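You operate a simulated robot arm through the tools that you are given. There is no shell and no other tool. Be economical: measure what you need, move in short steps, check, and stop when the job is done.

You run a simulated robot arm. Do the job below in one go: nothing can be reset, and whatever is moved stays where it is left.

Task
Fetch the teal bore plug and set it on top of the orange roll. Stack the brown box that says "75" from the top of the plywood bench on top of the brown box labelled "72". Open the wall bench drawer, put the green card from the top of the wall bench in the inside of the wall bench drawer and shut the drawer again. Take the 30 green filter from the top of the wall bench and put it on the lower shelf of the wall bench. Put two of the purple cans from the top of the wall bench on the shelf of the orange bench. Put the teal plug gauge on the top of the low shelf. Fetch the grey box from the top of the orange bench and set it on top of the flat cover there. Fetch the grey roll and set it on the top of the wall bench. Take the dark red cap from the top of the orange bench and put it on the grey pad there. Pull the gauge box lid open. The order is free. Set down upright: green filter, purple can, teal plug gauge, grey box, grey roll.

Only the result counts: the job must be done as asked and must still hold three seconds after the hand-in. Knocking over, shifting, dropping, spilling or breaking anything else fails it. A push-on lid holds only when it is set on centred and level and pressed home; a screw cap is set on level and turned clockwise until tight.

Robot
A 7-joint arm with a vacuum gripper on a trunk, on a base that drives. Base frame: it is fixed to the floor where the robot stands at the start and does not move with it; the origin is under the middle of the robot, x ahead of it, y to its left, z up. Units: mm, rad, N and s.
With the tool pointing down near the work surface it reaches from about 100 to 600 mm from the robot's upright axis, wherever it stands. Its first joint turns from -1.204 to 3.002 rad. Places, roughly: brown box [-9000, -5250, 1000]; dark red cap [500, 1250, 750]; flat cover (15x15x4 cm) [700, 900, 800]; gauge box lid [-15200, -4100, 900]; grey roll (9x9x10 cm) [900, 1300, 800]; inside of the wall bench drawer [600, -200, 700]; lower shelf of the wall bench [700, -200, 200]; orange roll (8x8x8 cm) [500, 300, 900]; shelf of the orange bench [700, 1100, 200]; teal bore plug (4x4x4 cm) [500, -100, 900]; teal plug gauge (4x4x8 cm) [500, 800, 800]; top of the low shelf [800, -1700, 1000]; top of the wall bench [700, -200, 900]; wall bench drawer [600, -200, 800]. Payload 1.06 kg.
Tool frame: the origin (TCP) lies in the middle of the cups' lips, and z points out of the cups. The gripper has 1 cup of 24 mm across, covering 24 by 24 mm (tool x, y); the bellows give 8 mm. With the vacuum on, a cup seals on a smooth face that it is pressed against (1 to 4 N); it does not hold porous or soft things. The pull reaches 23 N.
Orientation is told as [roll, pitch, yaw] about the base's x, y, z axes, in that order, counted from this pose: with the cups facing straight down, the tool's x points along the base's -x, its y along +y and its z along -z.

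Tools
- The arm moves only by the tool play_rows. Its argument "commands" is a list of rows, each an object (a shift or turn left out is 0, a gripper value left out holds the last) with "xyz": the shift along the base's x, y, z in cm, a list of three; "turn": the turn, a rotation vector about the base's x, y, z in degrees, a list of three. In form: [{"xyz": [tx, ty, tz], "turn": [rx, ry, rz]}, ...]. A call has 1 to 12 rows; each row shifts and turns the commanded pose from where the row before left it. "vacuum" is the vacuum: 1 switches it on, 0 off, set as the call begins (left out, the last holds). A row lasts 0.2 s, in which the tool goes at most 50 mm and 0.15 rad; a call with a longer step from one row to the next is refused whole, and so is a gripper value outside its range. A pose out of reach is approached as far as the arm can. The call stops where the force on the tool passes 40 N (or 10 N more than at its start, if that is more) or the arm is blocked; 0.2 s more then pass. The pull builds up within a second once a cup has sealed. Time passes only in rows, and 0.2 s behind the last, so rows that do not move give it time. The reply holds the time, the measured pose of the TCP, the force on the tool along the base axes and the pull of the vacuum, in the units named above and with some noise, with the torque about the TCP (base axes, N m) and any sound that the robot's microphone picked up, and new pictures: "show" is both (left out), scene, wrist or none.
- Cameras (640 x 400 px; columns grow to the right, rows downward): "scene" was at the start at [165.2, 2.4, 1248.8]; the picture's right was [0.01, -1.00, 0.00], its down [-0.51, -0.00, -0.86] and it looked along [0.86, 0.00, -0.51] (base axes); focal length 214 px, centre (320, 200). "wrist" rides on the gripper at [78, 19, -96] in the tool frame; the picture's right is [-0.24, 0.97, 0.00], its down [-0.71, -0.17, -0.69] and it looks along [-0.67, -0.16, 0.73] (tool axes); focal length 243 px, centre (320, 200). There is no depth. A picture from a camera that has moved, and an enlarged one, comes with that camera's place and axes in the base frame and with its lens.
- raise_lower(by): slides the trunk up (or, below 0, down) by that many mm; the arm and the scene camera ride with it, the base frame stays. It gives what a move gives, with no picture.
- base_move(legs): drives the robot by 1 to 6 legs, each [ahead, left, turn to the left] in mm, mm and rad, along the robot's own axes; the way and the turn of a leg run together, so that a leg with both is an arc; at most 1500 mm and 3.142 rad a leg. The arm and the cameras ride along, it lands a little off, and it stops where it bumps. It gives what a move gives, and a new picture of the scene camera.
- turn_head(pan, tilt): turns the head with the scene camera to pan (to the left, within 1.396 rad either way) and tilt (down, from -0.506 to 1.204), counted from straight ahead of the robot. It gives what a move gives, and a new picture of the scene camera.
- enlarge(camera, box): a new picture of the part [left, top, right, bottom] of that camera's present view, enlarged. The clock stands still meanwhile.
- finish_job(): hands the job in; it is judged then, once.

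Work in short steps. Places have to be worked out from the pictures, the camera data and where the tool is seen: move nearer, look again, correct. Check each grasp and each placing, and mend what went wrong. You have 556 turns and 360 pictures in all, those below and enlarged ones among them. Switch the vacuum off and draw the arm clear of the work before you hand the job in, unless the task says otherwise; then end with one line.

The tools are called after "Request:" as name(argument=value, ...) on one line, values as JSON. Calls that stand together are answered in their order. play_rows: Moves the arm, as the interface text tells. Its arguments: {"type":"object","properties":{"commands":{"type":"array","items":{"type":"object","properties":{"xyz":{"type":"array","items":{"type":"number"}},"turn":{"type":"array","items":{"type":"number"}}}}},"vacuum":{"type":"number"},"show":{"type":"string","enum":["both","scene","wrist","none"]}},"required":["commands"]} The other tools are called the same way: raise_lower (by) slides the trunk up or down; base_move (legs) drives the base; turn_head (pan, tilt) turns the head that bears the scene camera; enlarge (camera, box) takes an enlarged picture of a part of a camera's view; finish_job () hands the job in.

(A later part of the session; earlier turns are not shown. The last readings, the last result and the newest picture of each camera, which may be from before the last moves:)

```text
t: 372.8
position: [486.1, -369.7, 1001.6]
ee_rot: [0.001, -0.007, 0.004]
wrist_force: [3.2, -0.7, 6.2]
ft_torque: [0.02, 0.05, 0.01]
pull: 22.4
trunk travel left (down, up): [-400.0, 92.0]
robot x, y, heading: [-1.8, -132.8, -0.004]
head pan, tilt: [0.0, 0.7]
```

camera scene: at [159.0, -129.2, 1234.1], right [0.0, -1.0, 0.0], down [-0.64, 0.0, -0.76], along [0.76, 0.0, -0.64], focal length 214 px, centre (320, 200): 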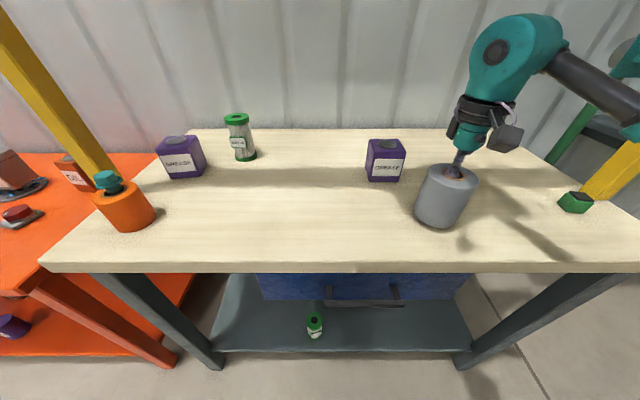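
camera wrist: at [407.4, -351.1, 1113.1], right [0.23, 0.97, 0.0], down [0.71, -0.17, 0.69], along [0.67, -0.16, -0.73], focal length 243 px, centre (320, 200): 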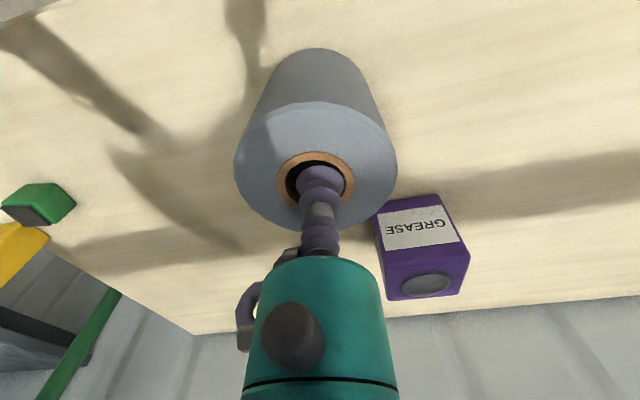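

Request:
play_rows(commands=[{"xyz": [0, 0, 0.1]}, {"xyz": [0, 0, 0]}, {"xyz": [0, 0, 0]}, {"xyz": [0, 0, 0]}, {"xyz": [0, 0, 0.4]}, {"xyz": [0, 0, 1.5]}, {"xyz": [0, 0, 3]}, {"xyz": [0, 0, 4]}, {"xyz": [0, 0, 0]}], vacuum=0, show="both")

```text
t: 374.8
position: [484.3, -369.2, 1089.7]
ee_rot: [0.0, -0.003, 0.004]
wrist_force: [-0.9, 0.6, -0.2]
ft_torque: [-0.02, 0.0, 0.02]
pull: 0.0
trunk travel left (down, up): [-400.0, 92.0]
robot x, y, heading: [-5.9, -130.4, 0.0]
head pan, tilt: [0.0, 0.7]
camera scene: at [158.9, -129.2, 1234.1], right [0.0, -1.0, 0.0], down [-0.64, 0.0, -0.76], along [0.76, 0.0, -0.64], focal length 214 px, centre (320, 200)
camera wrist: at [405.9, -350.2, 1185.4], right [0.23, 0.97, 0.0], down [0.71, -0.17, 0.69], along [0.67, -0.16, -0.73], focal length 243 px, centre (320, 200)
```

scene: 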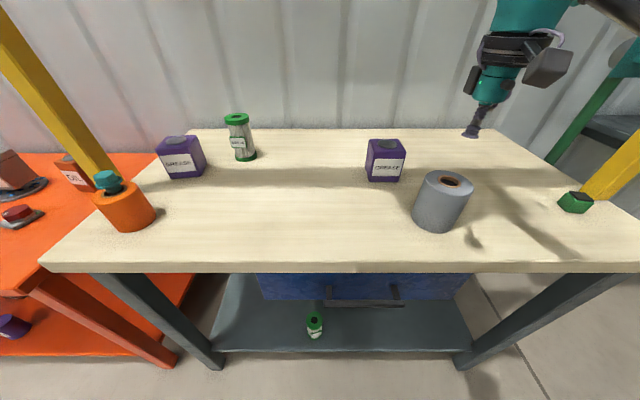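
wrist: 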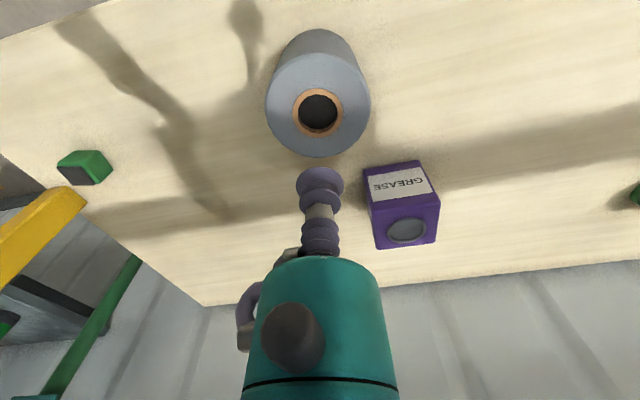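

The grey roll stands on the wall bench. Now the teal plug gauge on the orange bench, at about (446, 830).

Request:
base_move(legs=[[-300, 0, 0], [0, 1060, 0], [240, 0, 0]])

Request:
play_rows(commands=[{"xyz": [0, 3, -3]}, {"xyz": [0, 3, -3]}, {"xyz": [0, 3, -3]}, {"xyz": [0, 0, 0]}], show="wrist")

```text
t: 383.3
position: [439.2, 667.4, 1089.7]
ee_rot: [0.0, -0.003, -0.026]
wrist_force: [0.2, -0.5, 0.2]
ft_torque: [0.0, -0.01, 0.0]
pull: 0.0
trunk travel left (down, up): [-400.0, 92.0]
robot x, y, heading: [-39.2, 917.1, -0.03]
head pan, tilt: [0.0, 0.7]
camera scene: at [120.7, 917.9, 1234.0], right [-0.03, -1.0, 0.0], down [-0.64, 0.02, -0.76], along [0.76, -0.02, -0.64], focal length 214 px, centre (320, 200)
```

scene: 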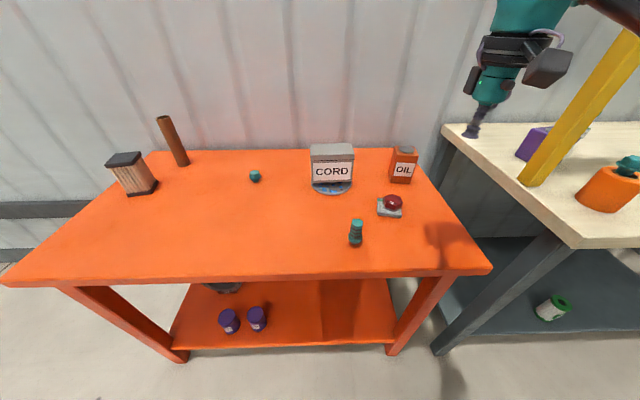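

```text
t: 384.3
position: [439.0, 758.6, 997.9]
ee_rot: [0.0, -0.002, -0.026]
wrist_force: [-0.4, 0.0, 0.3]
ft_torque: [0.02, 0.01, -0.03]
pull: 0.1
trunk travel left (down, up): [-400.0, 92.0]
robot x, y, heading: [-36.9, 921.0, -0.027]
head pan, tilt: [0.0, 0.7]
camera wrist: at [362.0, 780.0, 1093.6], right [0.26, 0.97, 0.0], down [0.7, -0.19, 0.69], along [0.66, -0.18, -0.73], focal length 243 px, centre (320, 200)
```

wrist: 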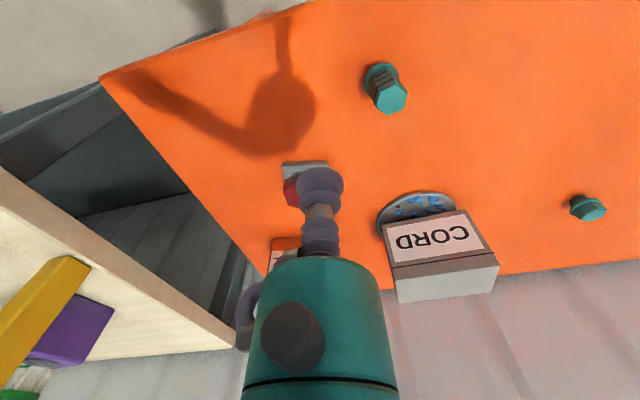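

The gauge top is at about (458, 821). I'll move above it.

Request:
play_rows(commands=[{"xyz": [1, 3, -3]}, {"xyz": [0.9, 3.2, -3]}, {"xyz": [0, 0, -2.5]}, {"xyz": [0, 0, 0]}], show="none")

Request:
enlarge(camera="wrist", box=[260, 90, 380, 220])

```text
t: 385.3
position: [460.2, 819.7, 912.5]
ee_rot: [0.0, -0.002, -0.026]
wrist_force: [0.0, -0.3, 0.2]
ft_torque: [0.03, -0.02, 0.04]
pull: 0.1
trunk travel left (down, up): [-400.0, 92.0]
robot x, y, heading: [-42.6, 923.1, -0.031]
head pan, tilt: [0.0, 0.7]
```

```text
3.08 times, centred on (320, 155) of wrist
camera zoom: at [382.7, 841.1, 1009.2], right [0.26, 0.97, 0.0], down [0.7, -0.19, 0.69], along [0.66, -0.18, -0.73], focal length 746 px, centre (320, 338)
```

zoom: 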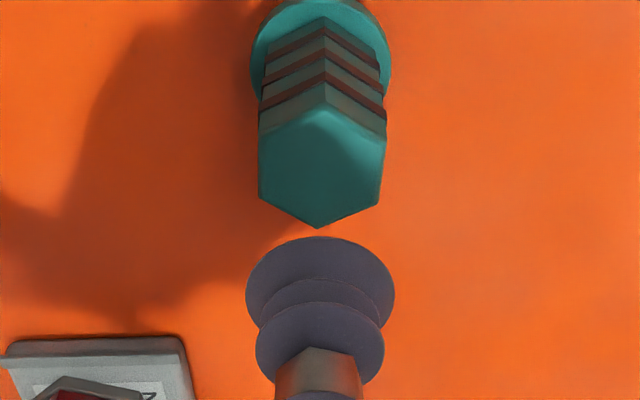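

Request:
play_rows(commands=[{"xyz": [-0.25, 0.1, -1.5]}, {"xyz": [0, 0, -1]}, {"xyz": [0, 0, 0]}], vacuum=1, show="none")

Request:
enlarge(camera="wrist", box=[270, 120, 370, 220])

```text
t: 386.1
position: [457.1, 821.0, 886.9]
ee_rot: [0.0, -0.003, -0.026]
wrist_force: [-0.1, 0.1, -0.1]
ft_torque: [-0.01, -0.01, 0.0]
pull: 0.0
trunk travel left (down, up): [-400.0, 92.0]
robot x, y, heading: [-38.1, 918.8, -0.03]
head pan, tilt: [0.0, 0.7]
```

```text
4.00 times, centred on (320, 170) of wrist
camera zoom: at [379.8, 841.9, 983.9], right [0.26, 0.97, 0.0], down [0.7, -0.19, 0.69], along [0.66, -0.18, -0.73], focal length 970 px, centre (320, 320)
```

zoom: 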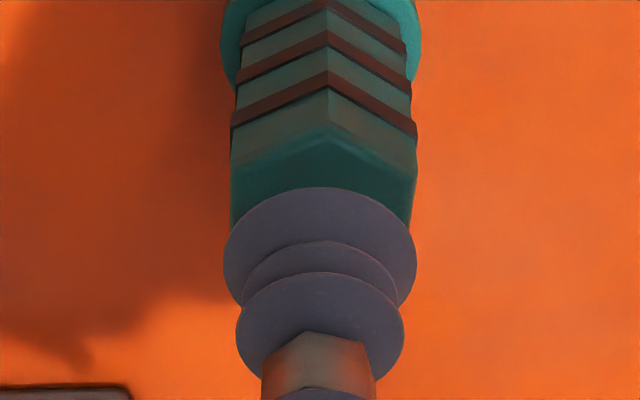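

Request:
play_rows(commands=[{"xyz": [0.1, 0, -0.5]}, {"xyz": [0, 0, -0.3]}, {"xyz": [0, 0, -0.2]}, {"xyz": [0, 0, 0]}, {"xyz": [0, 0, 0]}], show="none")

Request:
enlarge(camera="wrist", box=[270, 120, 370, 220])

```text
t: 387.3
position: [456.5, 821.5, 879.0]
ee_rot: [0.0, -0.003, -0.028]
wrist_force: [0.4, 0.6, 0.3]
ft_torque: [-0.01, -0.01, -0.02]
pull: 0.0
trunk travel left (down, up): [-400.0, 92.0]
robot x, y, heading: [-39.8, 922.4, -0.029]
head pan, tilt: [0.0, 0.7]
```

```text
4.00 times, centred on (320, 170) of wrist
camera zoom: at [379.0, 841.7, 974.8], right [0.26, 0.97, 0.0], down [0.7, -0.19, 0.69], along [0.66, -0.18, -0.73], focal length 970 px, centre (320, 320)
```

zoom: 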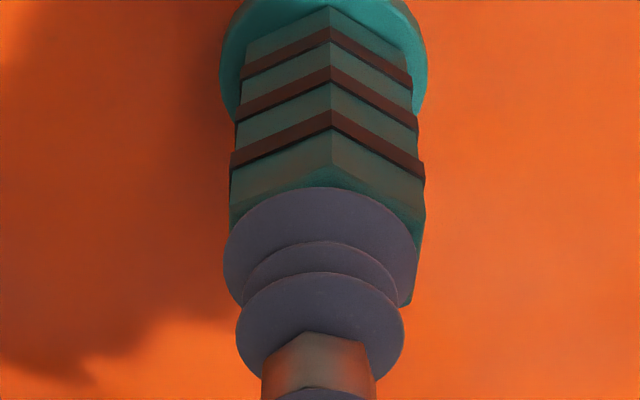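

Request:
play_rows(commands=[{"xyz": [0, 0.09, -0.1]}, {"xyz": [0, 0, -0.2]}, {"xyz": [0, 0, -0.1]}, {"xyz": [0, 0, 0]}, {"xyz": [0, 0, 0]}], show="none")

Request:
enlarge(camera="wrist", box=[270, 120, 370, 220])

```text
t: 388.5
position: [455.7, 820.8, 874.6]
ee_rot: [0.001, -0.001, -0.026]
wrist_force: [-0.1, 0.1, 0.3]
ft_torque: [-0.03, -0.01, -0.02]
pull: 0.2
trunk travel left (down, up): [-400.0, 92.0]
robot x, y, heading: [-42.0, 921.7, -0.029]
head pan, tilt: [0.0, 0.7]
```

```text
4.00 times, centred on (320, 170) of wrist
camera zoom: at [378.1, 843.4, 970.6], right [0.26, 0.97, 0.0], down [0.7, -0.19, 0.69], along [0.66, -0.18, -0.73], focal length 970 px, centre (320, 320)
```

zoom: 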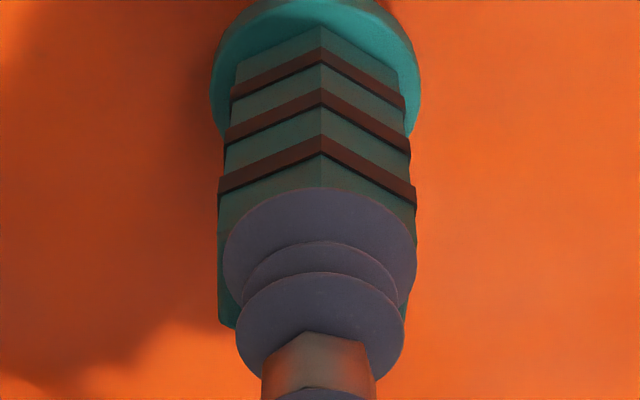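

The cup sits a few millimetres short in x, so I'll shift +4 mm in x and descend.

Request:
play_rows(commands=[{"xyz": [0.4, -0.03, 0]}, {"xyz": [0, 0, -0.1]}, {"xyz": [0, 0, 0]}], show="none")

Request:
enlarge(camera="wrist", box=[270, 120, 370, 220])

```text
t: 389.3
position: [460.2, 822.7, 874.8]
ee_rot: [0.0, -0.001, -0.025]
wrist_force: [1.2, -0.3, 1.1]
ft_torque: [-0.02, -0.01, 0.01]
pull: 22.7
trunk travel left (down, up): [-400.0, 92.0]
robot x, y, heading: [-42.9, 922.9, -0.03]
head pan, tilt: [0.0, 0.7]
```

```text
4.00 times, centred on (320, 170) of wrist
camera zoom: at [381.9, 843.0, 969.8], right [0.26, 0.97, 0.0], down [0.7, -0.19, 0.69], along [0.66, -0.18, -0.73], focal length 970 px, centre (320, 320)
```

zoom: 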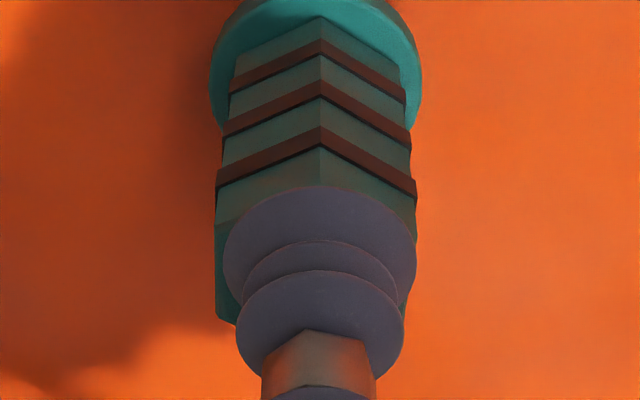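

It sealed. I'll lift the gauge and carry it towards the low shelf near (800, -1700).

Request:
play_rows(commands=[{"xyz": [0, 0, 0.5]}, {"xyz": [0, 0, 2.5]}, {"xyz": [0, 0, 4]}, {"xyz": [0, 0, 4]}, {"xyz": [-2, 0, 4]}, {"xyz": [0, 0, 3]}, {"xyz": [0, 0, 0]}], show="none")

Request:
base_move(legs=[[-450, 0, 0.03], [0, -1400, 0], [0, -1000, 0]])

```text
t: 390.9
position: [437.8, 821.6, 1054.3]
ee_rot: [-0.002, -0.001, -0.026]
wrist_force: [0.2, -0.5, -0.1]
ft_torque: [-0.04, 0.01, 0.0]
pull: 22.6
trunk travel left (down, up): [-400.0, 92.0]
robot x, y, heading: [-39.5, 919.3, -0.035]
head pan, tilt: [0.0, 0.7]
```

```text
t: 405.1
position: [-18.2, -1578.9, 1053.1]
ee_rot: [0.0, -0.002, 0.001]
wrist_force: [-0.2, -0.3, -1.9]
ft_torque: [0.03, 0.03, 0.0]
pull: 23.5
trunk travel left (down, up): [-400.0, 92.0]
robot x, y, heading: [-498.4, -1494.3, -0.0]
head pan, tilt: [0.0, 0.7]
camera scene: at [-339.4, -1492.2, 1234.1], right [0.0, -1.0, 0.0], down [-0.64, 0.0, -0.76], along [0.76, 0.0, -0.64], focal length 214 px, centre (320, 200)
```

scene: 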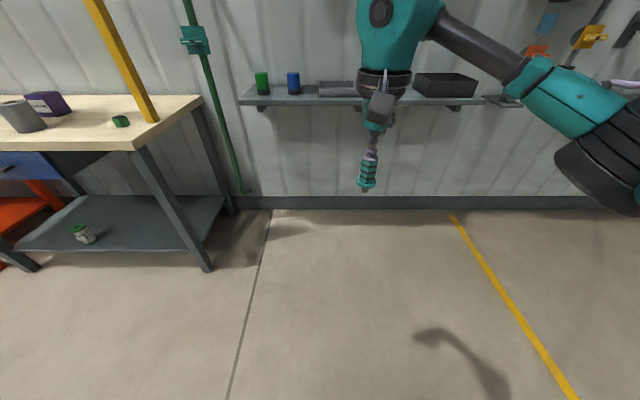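

Request:
base_move(legs=[[400, 0, 0]])

Request:
turn_head(pan=-0.1, tilt=0.4)

```text
t: 407.6
position: [378.8, -1580.5, 1053.7]
ee_rot: [0.001, -0.002, 0.0]
wrist_force: [2.1, 0.3, -0.4]
ft_torque: [-0.01, 0.0, 0.01]
pull: 22.6
trunk travel left (down, up): [-400.0, 92.0]
robot x, y, heading: [-100.8, -1494.3, -0.006]
head pan, tilt: [0.0, 0.7]
camera scene: at [58.7, -1493.5, 1234.1], right [0.0, -1.0, 0.0], down [-0.64, 0.0, -0.76], along [0.76, 0.0, -0.64], focal length 214 px, centre (320, 200)
```

scene: 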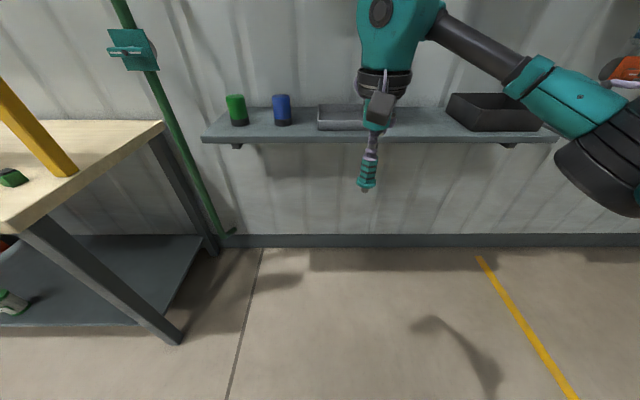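

```text
t: 408.4
position: [379.0, -1579.8, 1052.2]
ee_rot: [0.0, -0.002, 0.0]
wrist_force: [-0.6, 0.2, -2.2]
ft_torque: [-0.03, -0.02, -0.01]
pull: 23.0
trunk travel left (down, up): [-400.0, 92.0]
robot x, y, heading: [-102.0, -1492.8, -0.006]
head pan, tilt: [-0.099, 0.4]
camera scene: at [65.5, -1502.7, 1260.9], right [-0.1, -0.99, 0.0], down [-0.39, 0.04, -0.92], along [0.92, -0.09, -0.39], focal length 214 px, centre (320, 200)
```

scene: 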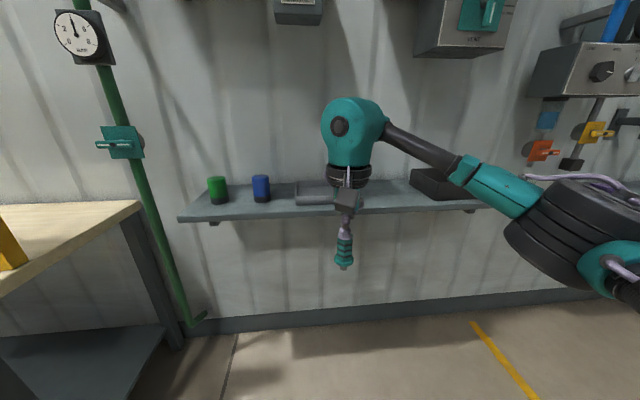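

The shelf front is at x≈760, with its top at z≈930. There's free space between the grey case and the dark tray. I'll approach turned slightly right so the elbow stays off the shelf.

Request:
base_move(legs=[[0, 0, -0.35], [330, 84, 0]])

Request:
play_rows(commands=[{"xyz": [0, 0, 2]}, {"xyz": [0, 0, 0]}], show="wrist")

```text
t: 411.7
position: [662.9, -1769.8, 1053.6]
ee_rot: [0.001, -0.003, -0.341]
wrist_force: [-0.3, 1.0, -1.0]
ft_torque: [-0.03, 0.02, -0.04]
pull: 22.9
trunk travel left (down, up): [-400.0, 92.0]
robot x, y, heading: [236.1, -1526.6, -0.342]
head pan, tilt: [-0.099, 0.4]
camera scene: at [393.0, -1590.4, 1260.9], right [-0.43, -0.9, 0.0], down [-0.35, 0.17, -0.92], along [0.83, -0.4, -0.39], focal length 214 px, centre (320, 200)
```

scene: 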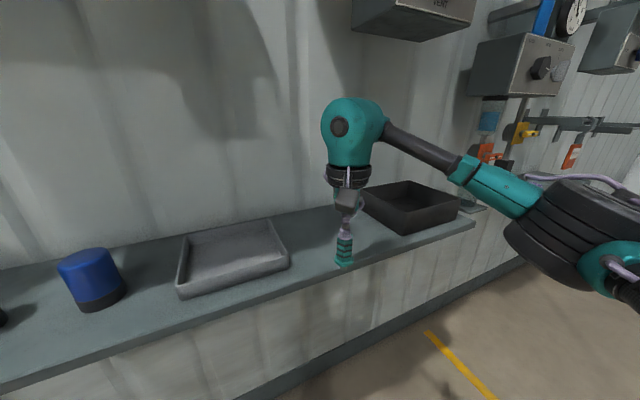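

```text
t: 412.3
position: [662.2, -1768.2, 1075.1]
ee_rot: [0.0, -0.002, -0.342]
wrist_force: [-0.2, -0.1, -1.9]
ft_torque: [0.01, 0.01, -0.02]
pull: 23.0
trunk travel left (down, up): [-400.0, 92.0]
robot x, y, heading: [238.9, -1529.3, -0.347]
head pan, tilt: [-0.099, 0.4]
camera wrist: at [594.3, -1723.7, 1169.9], right [0.55, 0.84, 0.0], down [0.61, -0.4, 0.69], along [0.57, -0.37, -0.73], focal length 243 px, centre (320, 200)
```

wrist: 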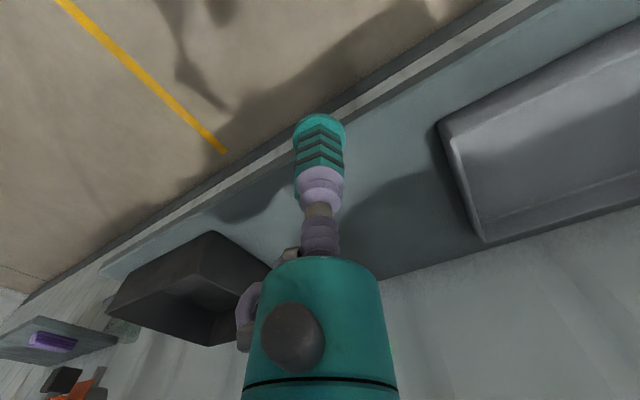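

I'll edge forward and move to the free spot near (775, -1800).

Request:
base_move(legs=[[55, 0, 0]])

Request:
play_rows(commands=[{"xyz": [3, -0.8, 0]}, {"xyz": [2.5, -0.5, 0]}, {"xyz": [0, 0, -1.5]}, {"xyz": [0, 0, 0]}], show="both")

```text
t: 413.2
position: [713.3, -1787.7, 1073.5]
ee_rot: [0.001, -0.002, -0.343]
wrist_force: [0.7, 0.7, -1.2]
ft_torque: [0.04, 0.02, 0.04]
pull: 22.7
trunk travel left (down, up): [-400.0, 92.0]
robot x, y, heading: [291.6, -1544.2, -0.343]
head pan, tilt: [-0.099, 0.4]
camera scene: at [444.6, -1609.5, 1260.8], right [-0.43, -0.9, 0.0], down [-0.35, 0.17, -0.92], along [0.83, -0.4, -0.39], focal length 214 px, centre (320, 200)
```

scene: 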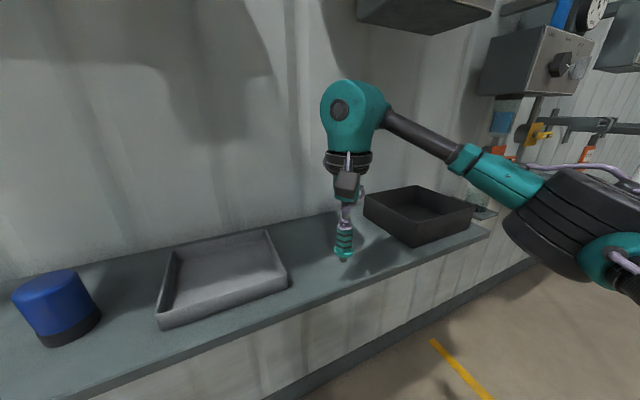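

```text
t: 414.2
position: [769.1, -1800.4, 1058.3]
ee_rot: [-0.001, 0.0, -0.341]
wrist_force: [0.4, 0.5, -1.0]
ft_torque: [-0.03, 0.0, -0.02]
pull: 22.9
trunk travel left (down, up): [-400.0, 92.0]
robot x, y, heading: [289.8, -1546.3, -0.341]
head pan, tilt: [-0.099, 0.4]
camera scene: at [443.8, -1609.1, 1261.0], right [-0.43, -0.9, 0.0], down [-0.35, 0.17, -0.92], along [0.83, -0.4, -0.39], focal length 214 px, centre (320, 200)
camera wrist: at [701.7, -1756.4, 1153.8], right [0.55, 0.84, 0.0], down [0.61, -0.4, 0.69], along [0.57, -0.38, -0.73], focal length 243 px, centre (320, 200)
```

scene: 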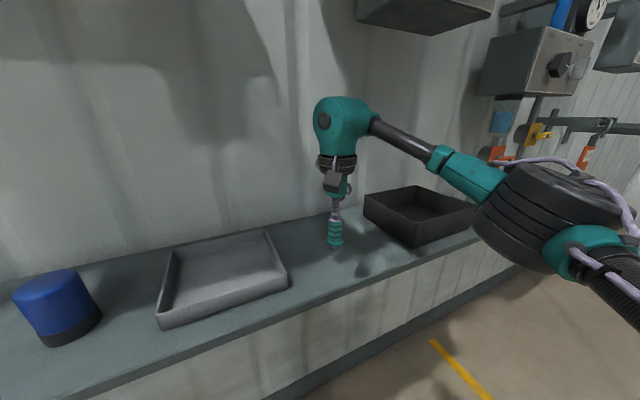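
wrist: 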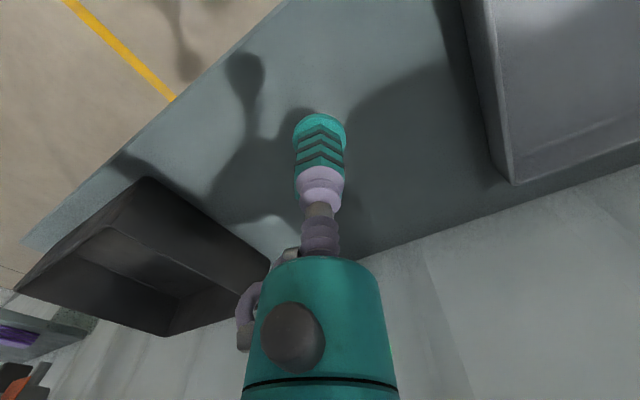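

Request:
play_rows(commands=[{"xyz": [0, 0, -1]}, {"xyz": [0, 0, -0.8]}, {"xyz": [0, 0, -0.5]}, {"xyz": [0, 0, -0.4]}, {"xyz": [0, 0, 0]}], show="none")

Request:
play_rows(commands=[{"xyz": [0, 0, -0.4]}, {"xyz": [0, 0, -0.4]}, {"xyz": [0, 0, 0]}], show="wrist")

```text
t: 415.4
position: [769.0, -1799.6, 1031.2]
ee_rot: [0.002, 0.0, -0.342]
wrist_force: [0.1, 0.5, -1.0]
ft_torque: [0.01, -0.04, 0.0]
pull: 22.8
trunk travel left (down, up): [-400.0, 92.0]
robot x, y, heading: [288.6, -1546.9, -0.343]
head pan, tilt: [-0.099, 0.4]
```

```text
t: 416.2
position: [766.9, -1800.0, 1025.0]
ee_rot: [0.002, -0.002, -0.341]
wrist_force: [-0.6, -0.1, 5.9]
ft_torque: [-0.04, -0.04, -0.02]
pull: 23.6
trunk travel left (down, up): [-400.0, 92.0]
robot x, y, heading: [287.0, -1544.0, -0.348]
head pan, tilt: [-0.099, 0.4]
camera wrist: at [699.4, -1755.3, 1120.1], right [0.55, 0.84, 0.0], down [0.61, -0.4, 0.69], along [0.58, -0.38, -0.73], focal length 243 px, centre (320, 200)
```

wrist: 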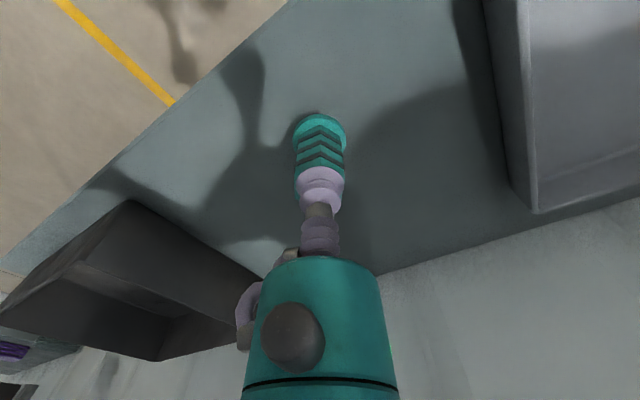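

The gauge is on the shelf. I'll release it gently.

Request:
play_rows(commands=[{"xyz": [0, 0, 0.1]}, {"xyz": [0, 0, 0]}, {"xyz": [0, 0, 0]}, {"xyz": [0, 0, 0]}, {"xyz": [0, 0, 0]}, {"xyz": [0, 0, 0.3]}, {"xyz": [0, 0, 1]}, {"xyz": [0, 0, 3]}, {"xyz": [0, 0, 4]}, {"xyz": [-3, 0.8, 0]}, {"xyz": [0, 0, 0]}], vacuum=0, show="both")

```text
t: 418.6
position: [737.8, -1791.5, 1106.6]
ee_rot: [0.0, -0.002, -0.342]
wrist_force: [0.7, -0.4, 0.3]
ft_torque: [0.01, 0.0, 0.02]
pull: 0.1
trunk travel left (down, up): [-400.0, 92.0]
robot x, y, heading: [287.7, -1546.1, -0.349]
head pan, tilt: [-0.099, 0.4]
camera scene: at [443.9, -1609.1, 1261.0], right [-0.43, -0.9, 0.0], down [-0.35, 0.17, -0.92], along [0.83, -0.4, -0.39], focal length 214 px, centre (320, 200)
camera wrist: at [670.0, -1746.3, 1203.7], right [0.55, 0.84, 0.0], down [0.61, -0.4, 0.69], along [0.57, -0.38, -0.73], focal length 243 px, centre (320, 200)
```

scene: 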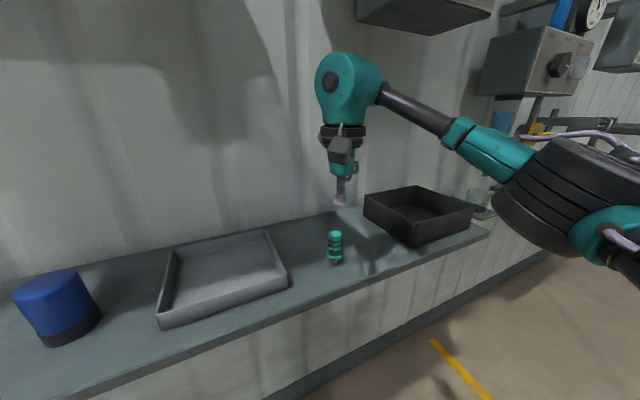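
wrist: 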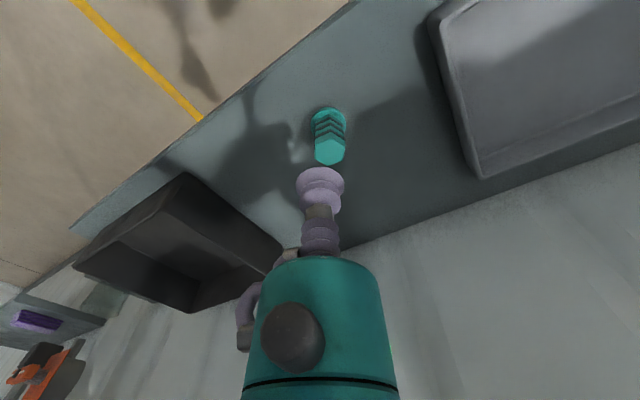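

The gauge stands upright. Next are the far tasks: I'll back off and turn towards the plywood bench around (-9000, -5250).

Request:
base_move(legs=[[-500, 0, 0], [0, 0, -2.4]])

Request:
turn_head(pan=0.0, tilt=0.1)

Request:
turn_head(pan=0.9, tilt=0.2)

```text
t: 427.2
position: [-681.8, -1500.9, 1106.3]
ee_rot: [0.0, -0.001, -2.724]
wrist_force: [-0.1, -0.5, -0.3]
ft_torque: [-0.01, 0.02, -0.01]
pull: 0.0
trunk travel left (down, up): [-400.0, 92.0]
robot x, y, heading: [-185.3, -1372.2, -2.728]
head pan, tilt: [-0.099, 0.4]
camera scene: at [-342.1, -1426.0, 1261.0], right [-0.31, 0.95, 0.0], down [0.37, 0.12, -0.92], along [-0.88, -0.28, -0.39], focal length 214 px, centre (320, 200)
```

scene: 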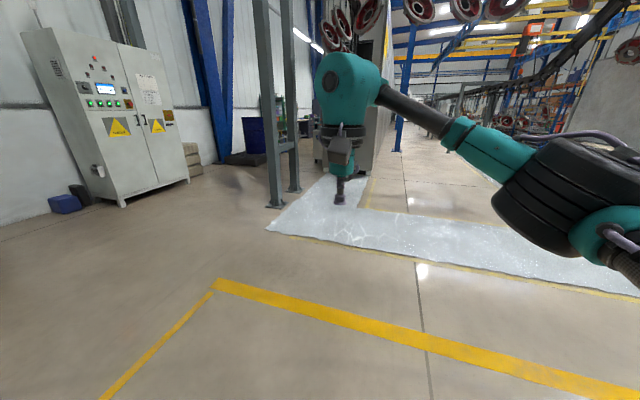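

```text
t: 428.0
position: [-681.2, -1500.1, 1106.7]
ee_rot: [-0.001, -0.002, -2.725]
wrist_force: [0.3, 0.3, 0.6]
ft_torque: [0.02, -0.02, 0.01]
pull: 0.2
trunk travel left (down, up): [-400.0, 92.0]
robot x, y, heading: [-188.2, -1369.6, -2.731]
head pan, tilt: [0.0, 0.099]
camera scene: at [-338.3, -1434.3, 1288.9], right [-0.4, 0.92, 0.0], down [0.09, 0.04, -0.99], along [-0.91, -0.4, -0.1], focal length 214 px, centre (320, 200)
```

scene: 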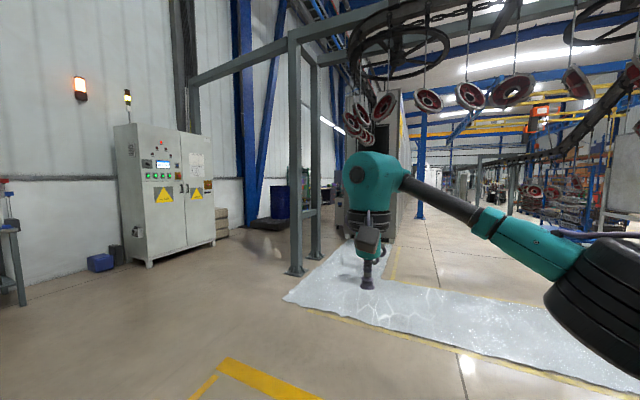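

```text
t: 429.2
position: [-680.0, -1500.0, 1108.8]
ee_rot: [0.001, -0.002, -2.724]
wrist_force: [0.5, 0.1, -0.6]
ft_torque: [0.0, -0.03, 0.01]
pull: 0.0
trunk travel left (down, up): [-400.0, 92.0]
robot x, y, heading: [-186.2, -1370.4, -2.727]
head pan, tilt: [0.901, 0.201]
camera scene: at [-277.8, -1487.6, 1279.5], right [-0.97, 0.26, 0.0], down [0.05, 0.19, -0.98], along [-0.25, -0.95, -0.2], focal length 214 px, centre (320, 200)
```

scene: 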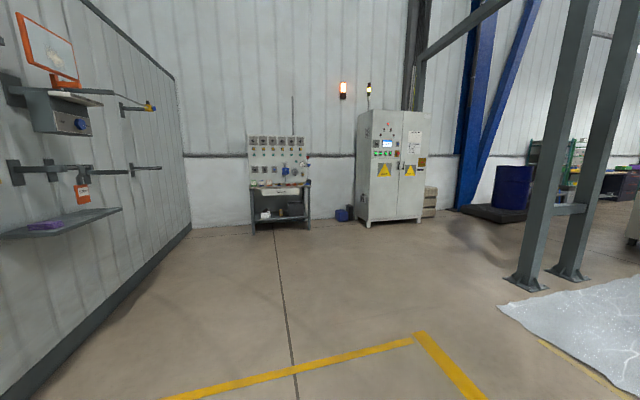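

I'll drive in stages through the open corridor between the gantry pillars and the cabinet.

Request:
base_move(legs=[[0, 0, 0.5], [1500, 0, 0], [1500, 0, 0]])

Request:
turn_head(pan=-0.6, tilt=0.15)

```text
t: 445.4
position: [-2556.1, -4024.0, 1108.1]
ee_rot: [0.0, -0.001, -2.293]
wrist_force: [-0.3, -0.1, 0.0]
ft_torque: [0.05, 0.01, 0.02]
pull: 0.1
trunk travel left (down, up): [-400.0, 92.0]
robot x, y, heading: [-2165.9, -3702.0, -2.294]
head pan, tilt: [0.901, 0.201]
camera scene: at [-2195.7, -3844.0, 1279.5], right [-0.98, -0.18, 0.0], down [-0.03, 0.2, -0.98], along [0.17, -0.96, -0.2], focal length 214 px, centre (320, 200)
```

scene: 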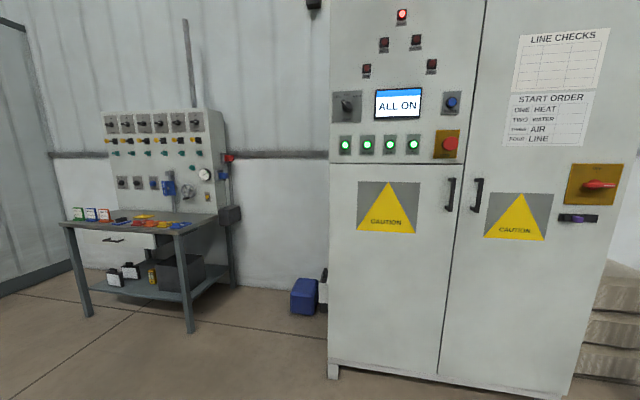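

```text
t: 446.9
position: [-2556.6, -4023.9, 1108.3]
ee_rot: [0.001, -0.002, -2.291]
wrist_force: [0.5, 1.2, 0.6]
ft_torque: [-0.01, 0.01, -0.01]
pull: 0.0
trunk travel left (down, up): [-400.0, 92.0]
robot x, y, heading: [-2161.4, -3700.1, -2.292]
head pan, tilt: [-0.6, 0.15]
camera scene: at [-2301.8, -3774.8, 1284.2], right [-0.24, 0.97, 0.0], down [0.14, 0.04, -0.99], along [-0.96, -0.24, -0.15], focal length 214 px, centre (320, 200)
```

scene: 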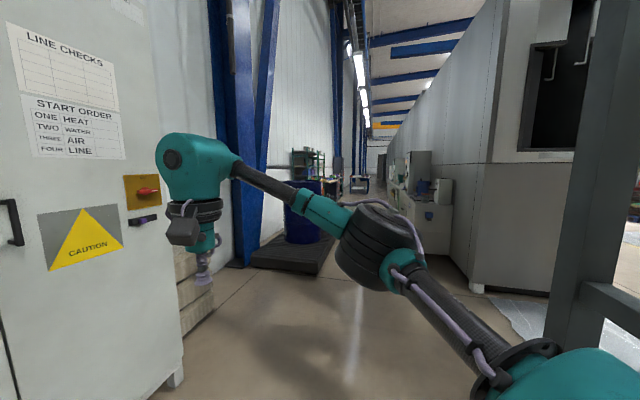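

Request:
base_move(legs=[[0, 0, -0.85], [1500, 0, 0]])

Request:
turn_head(pan=0.1, tilt=0.15)

```text
t: 456.8
position: [-4208.3, -3614.4, 1107.7]
ee_rot: [0.001, -0.001, -3.132]
wrist_force: [-0.1, -0.1, 0.3]
ft_torque: [0.0, -0.01, 0.01]
pull: 0.1
trunk travel left (down, up): [-400.0, 92.0]
robot x, y, heading: [-3705.1, -3693.0, -3.134]
head pan, tilt: [-0.6, 0.15]
camera scene: at [-3852.4, -3637.4, 1284.2], right [0.56, 0.83, 0.0], down [0.12, -0.08, -0.99], along [-0.82, 0.56, -0.15], focal length 214 px, centre (320, 200)
```

scene: 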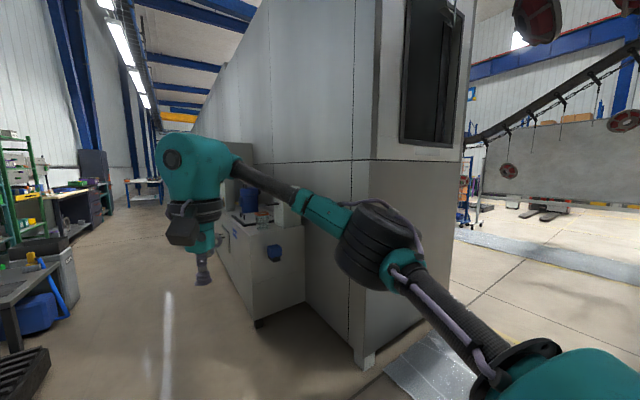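

```text
t: 457.9
position: [-4207.2, -3615.3, 1108.1]
ee_rot: [0.001, -0.002, -3.132]
wrist_force: [0.5, -0.4, -0.4]
ft_torque: [-0.01, -0.02, -0.02]
pull: 0.1
trunk travel left (down, up): [-400.0, 92.0]
robot x, y, heading: [-3702.2, -3689.4, -3.132]
head pan, tilt: [0.099, 0.15]
camera scene: at [-3867.8, -3699.0, 1284.2], right [-0.1, 0.99, 0.0], down [0.15, 0.02, -0.99], along [-0.98, -0.1, -0.15], focal length 214 px, centre (320, 200)
```

scene: 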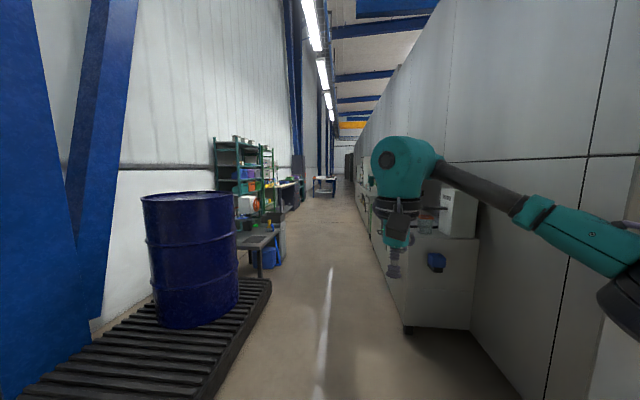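

The corridor is clear. I'll shift left a little and go on.

Request:
base_move(legs=[[300, 190, 0], [1500, 0, 0], [1000, 0, 0]])

Request:
turn_head(pan=0.5, tilt=0.3)

```text
t: 471.9
position: [-6988.4, -3762.8, 1107.2]
ee_rot: [0.0, -0.002, 3.119]
wrist_force: [0.2, 0.5, 0.6]
ft_torque: [0.03, -0.01, 0.01]
pull: 0.1
trunk travel left (down, up): [-400.0, 92.0]
robot x, y, heading: [-6484.9, -3854.2, 3.12]
head pan, tilt: [0.099, 0.15]
camera scene: at [-6651.1, -3856.5, 1284.2], right [-0.07, 1.0, 0.0], down [0.15, 0.01, -0.99], along [-0.99, -0.07, -0.15], focal length 214 px, centre (320, 200)
```

scene: 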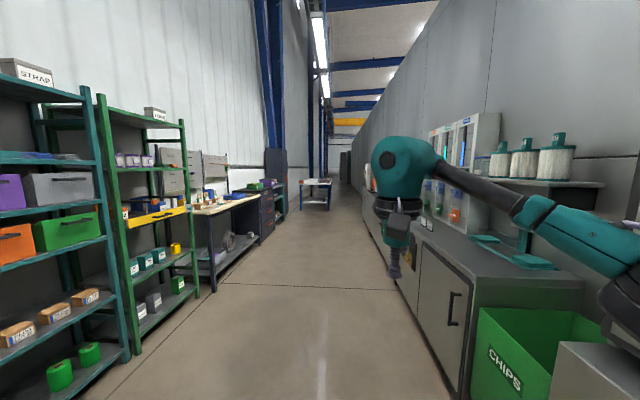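

```text
t: 472.7
position: [-6987.5, -3763.0, 1107.9]
ee_rot: [0.0, -0.001, 3.12]
wrist_force: [0.2, -0.8, 0.8]
ft_torque: [-0.01, -0.03, -0.04]
pull: 0.0
trunk travel left (down, up): [-400.0, 92.0]
robot x, y, heading: [-6486.7, -3854.5, 3.117]
head pan, tilt: [0.499, 0.3]
camera scene: at [-6641.5, -3892.2, 1270.3], right [-0.46, 0.89, 0.0], down [0.26, 0.13, -0.96], along [-0.85, -0.44, -0.3], focal length 214 px, centre (320, 200)
```

scene: 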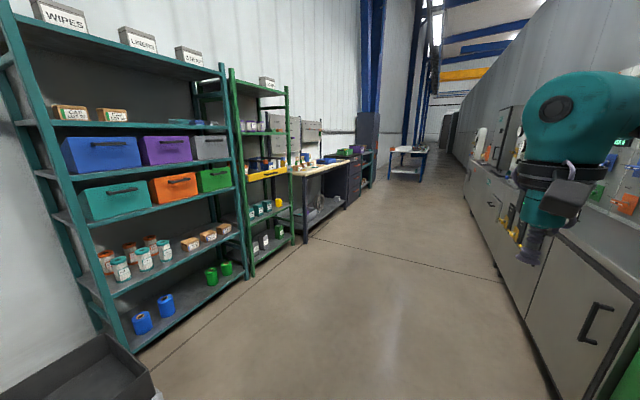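

I see a light-topped bench past the green rack. I'll drive up and face it.

Request:
base_move(legs=[[1500, 200, 0], [800, 150, 0], [0, 0, 1.59]])

Request:
turn_head(pan=0.0, tilt=0.45)

```text
refused: leg 1 is longer than a leg can be; nothing moved
```

```text
t: 473.7
position: [-6988.7, -3763.5, 1107.2]
ee_rot: [0.001, -0.002, 3.121]
wrist_force: [0.5, -0.7, 0.3]
ft_torque: [0.01, 0.0, -0.03]
pull: 0.0
trunk travel left (down, up): [-400.0, 92.0]
robot x, y, heading: [-6485.0, -3851.3, 3.118]
head pan, tilt: [0.0, 0.45]
camera scene: at [-6650.3, -3847.4, 1256.3], right [0.02, 1.0, 0.0], down [0.43, -0.01, -0.9], along [-0.9, 0.02, -0.43], focal length 214 px, centre (320, 200)
```

scene: 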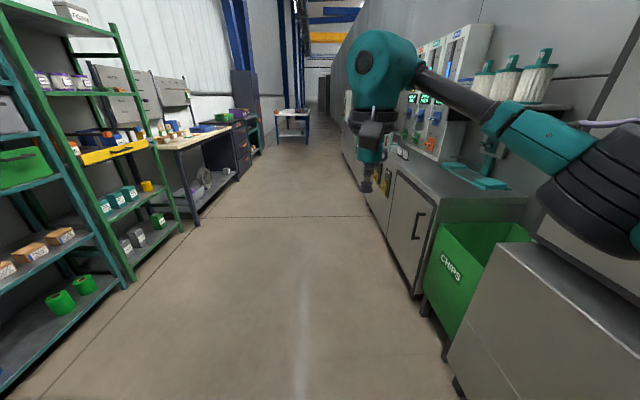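

Request:
base_move(legs=[[1400, 200, 0], [900, 150, 0], [0, 0, 1.59]])

```text
t: 489.0
position: [-8924.4, -4596.9, 1108.9]
ee_rot: [0.0, -0.002, -1.633]
wrist_force: [-0.4, 0.0, -0.1]
ft_torque: [0.01, 0.03, -0.01]
pull: 0.1
trunk travel left (down, up): [-400.0, 92.0]
robot x, y, heading: [-8810.5, -4099.5, -1.638]
head pan, tilt: [0.0, 0.45]
camera scene: at [-8822.4, -4262.8, 1256.3], right [-1.0, 0.07, 0.0], down [0.03, 0.43, -0.9], along [-0.06, -0.9, -0.44], focal length 214 px, centre (320, 200)
```

scene: 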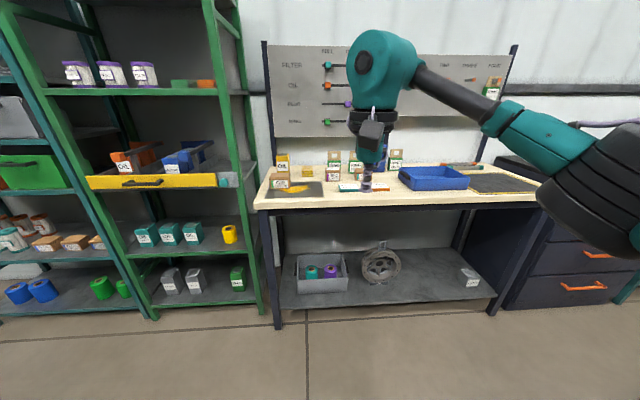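

Request:
enlarge(camera="scene", box=[250, 140, 530, 215])

Request:
enlarge(camera="scene", box=[255, 140, 415, 210])

```text
2.29 times, centred on (390, 178) of scene
camera zoom: at [-8822.4, -4262.8, 1256.3], right [-1.0, 0.07, 0.0], down [0.03, 0.43, -0.9], along [-0.06, -0.9, -0.44], focal length 490 px, centre (160, 251)
```

zoom: 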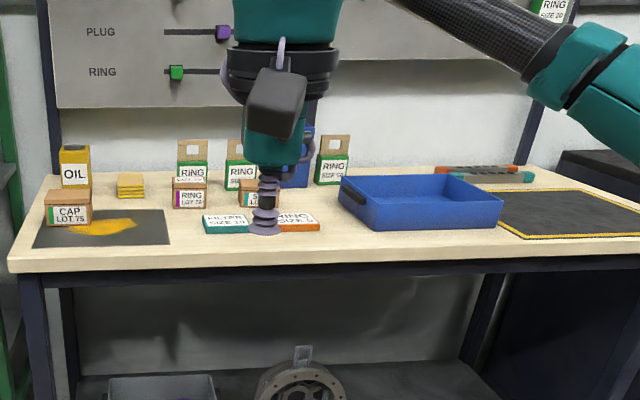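

```text
4.00 times, centred on (335, 175) of scene
camera zoom: at [-8822.4, -4262.8, 1256.3], right [-1.0, 0.07, 0.0], down [0.03, 0.43, -0.9], along [-0.06, -0.9, -0.44], focal length 858 px, centre (260, 300)
```

zoom: 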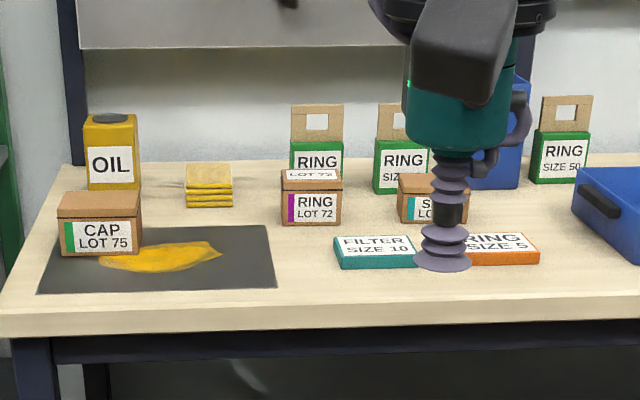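

The "CAP LOT 75" and "RING LOT 72" brown boxes are both on this bench. I'll move closer on the left side for a better fix.

Request:
base_move(legs=[[250, 330, -0.35]])

Request:
enlarge(camera="scene", box=[200, 120, 480, 300])

```text
t: 491.6
position: [-8828.5, -4845.6, 1107.0]
ee_rot: [0.0, -0.001, -1.998]
wrist_force: [0.6, -0.6, 1.4]
ft_torque: [0.02, 0.01, 0.03]
pull: 0.0
trunk travel left (down, up): [-400.0, 92.0]
robot x, y, heading: [-8544.4, -4419.6, -2.002]
head pan, tilt: [0.0, 0.45]
camera scene: at [-8614.8, -4568.0, 1256.3], right [-0.91, 0.42, 0.0], down [0.18, 0.4, -0.9], along [-0.38, -0.82, -0.44], focal length 214 px, centre (320, 200)
```

scene: 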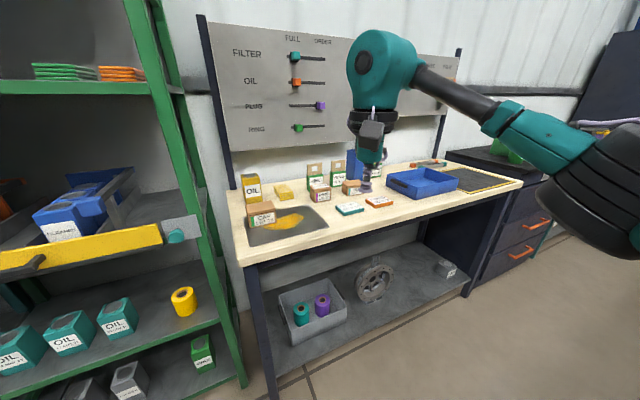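

```text
2.22 times, centred on (340, 210) of scene
camera zoom: at [-8614.8, -4568.0, 1256.3], right [-0.91, 0.42, 0.0], down [0.18, 0.4, -0.9], along [-0.38, -0.82, -0.44], focal length 477 px, centre (276, 178)
```

zoom: 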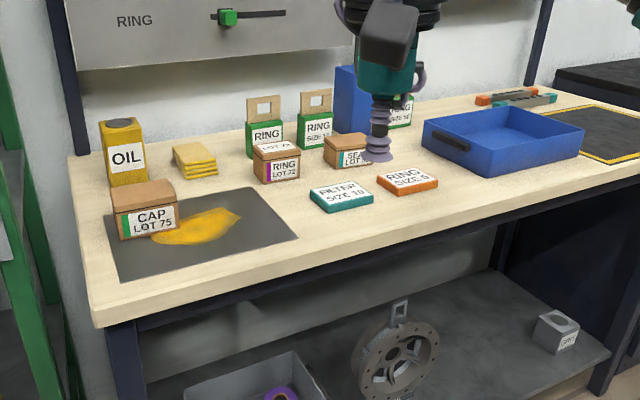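

Triangulated: box 75's top is at about (-8700, -5238, 910) and box 72's at about (-8966, -5334, 908). I'll drive so that box 75 is under the tool.

Request:
base_move(legs=[[294, 265, 0]])

Request:
play_rows(commands=[{"xyz": [0, 0, -4]}, {"xyz": [0, 0, -3]}, {"xyz": [0, 0, 0]}], show="wrist")

```text
t: 494.0
position: [-8700.1, -5228.3, 1107.7]
ee_rot: [0.001, -0.002, -1.989]
wrist_force: [-0.9, 0.1, 0.4]
ft_torque: [0.04, 0.01, 0.01]
pull: 0.1
trunk travel left (down, up): [-400.0, 92.0]
robot x, y, heading: [-8424.8, -4793.3, -1.995]
head pan, tilt: [0.0, 0.45]
camera scene: at [-8490.0, -4948.8, 1256.3], right [-0.91, 0.41, 0.0], down [0.18, 0.4, -0.9], along [-0.37, -0.82, -0.44], focal length 214 px, centre (320, 200)
```

scene: 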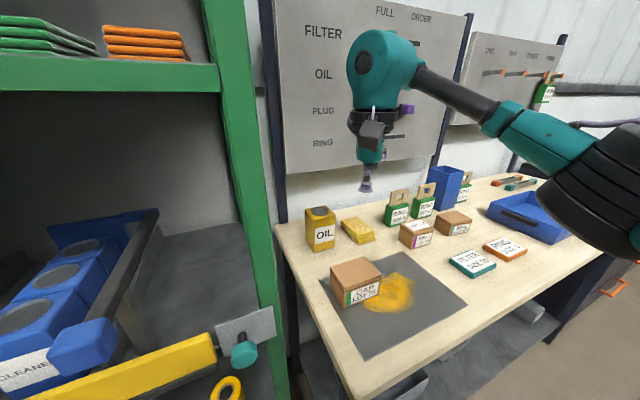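

```text
t: 494.8
position: [-8702.7, -5227.2, 1035.0]
ee_rot: [0.0, -0.003, -1.987]
wrist_force: [-0.3, -0.4, -0.1]
ft_torque: [0.04, 0.01, 0.02]
pull: 0.0
trunk travel left (down, up): [-400.0, 92.0]
robot x, y, heading: [-8425.0, -4796.6, -1.99]
head pan, tilt: [0.0, 0.45]
camera wrist: at [-8653.5, -5162.3, 1132.3], right [0.79, -0.61, 0.0], down [-0.44, -0.58, 0.69], along [-0.42, -0.55, -0.73], focal length 243 px, centre (320, 200)
```

wrist: 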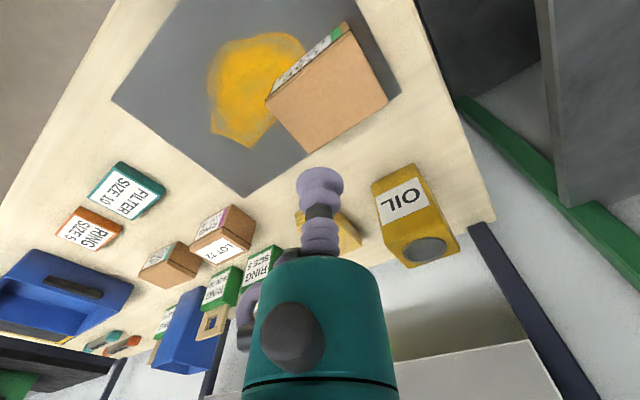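

Box 75's top is nearly right below, at (-8699, -5232). I'll descend onto it with the vacuum on.

Request:
play_rows(commands=[{"xyz": [0.35, -0.45, -4]}, {"xyz": [0, 0, -4]}, {"xyz": [0, 0, -1.5]}, {"xyz": [0, 0, 0]}], vacuum=1, show="wrist")

```text
t: 495.8
position: [-8698.0, -5230.6, 943.9]
ee_rot: [0.0, -0.002, -1.989]
wrist_force: [0.1, 0.0, -0.2]
ft_torque: [0.0, -0.01, 0.02]
pull: 0.1
trunk travel left (down, up): [-400.0, 92.0]
robot x, y, heading: [-8425.0, -4798.3, -1.989]
head pan, tilt: [0.0, 0.45]
camera wrist: at [-8648.0, -5165.6, 1038.8], right [0.79, -0.61, 0.0], down [-0.44, -0.58, 0.69], along [-0.42, -0.55, -0.73], focal length 243 px, centre (320, 200)
```

wrist: 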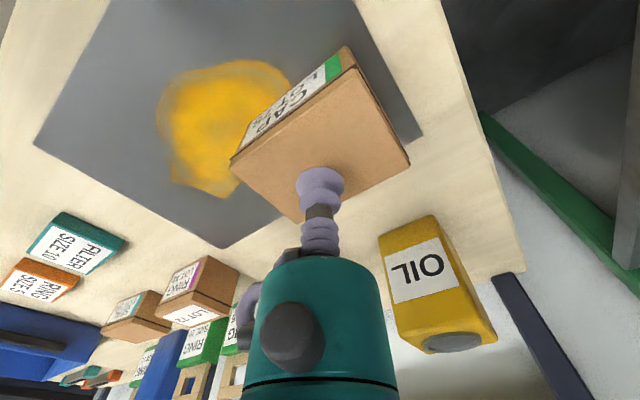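

Request:
play_rows(commands=[{"xyz": [0.05, -0.1, -1.2]}, {"xyz": [0, 0, -0.7]}, {"xyz": [0, 0, -0.5]}, {"xyz": [0, 0, -0.3]}, {"xyz": [0, 0, 0]}, {"xyz": [0, 0, 0]}], show="none")

```text
t: 497.2
position: [-8697.0, -5231.6, 916.2]
ee_rot: [0.001, -0.002, -1.987]
wrist_force: [-5.9, -2.1, 17.8]
ft_torque: [0.08, -0.06, -0.09]
pull: 22.5
trunk travel left (down, up): [-400.0, 92.0]
robot x, y, heading: [-8424.1, -4798.4, -1.995]
head pan, tilt: [0.0, 0.45]
```

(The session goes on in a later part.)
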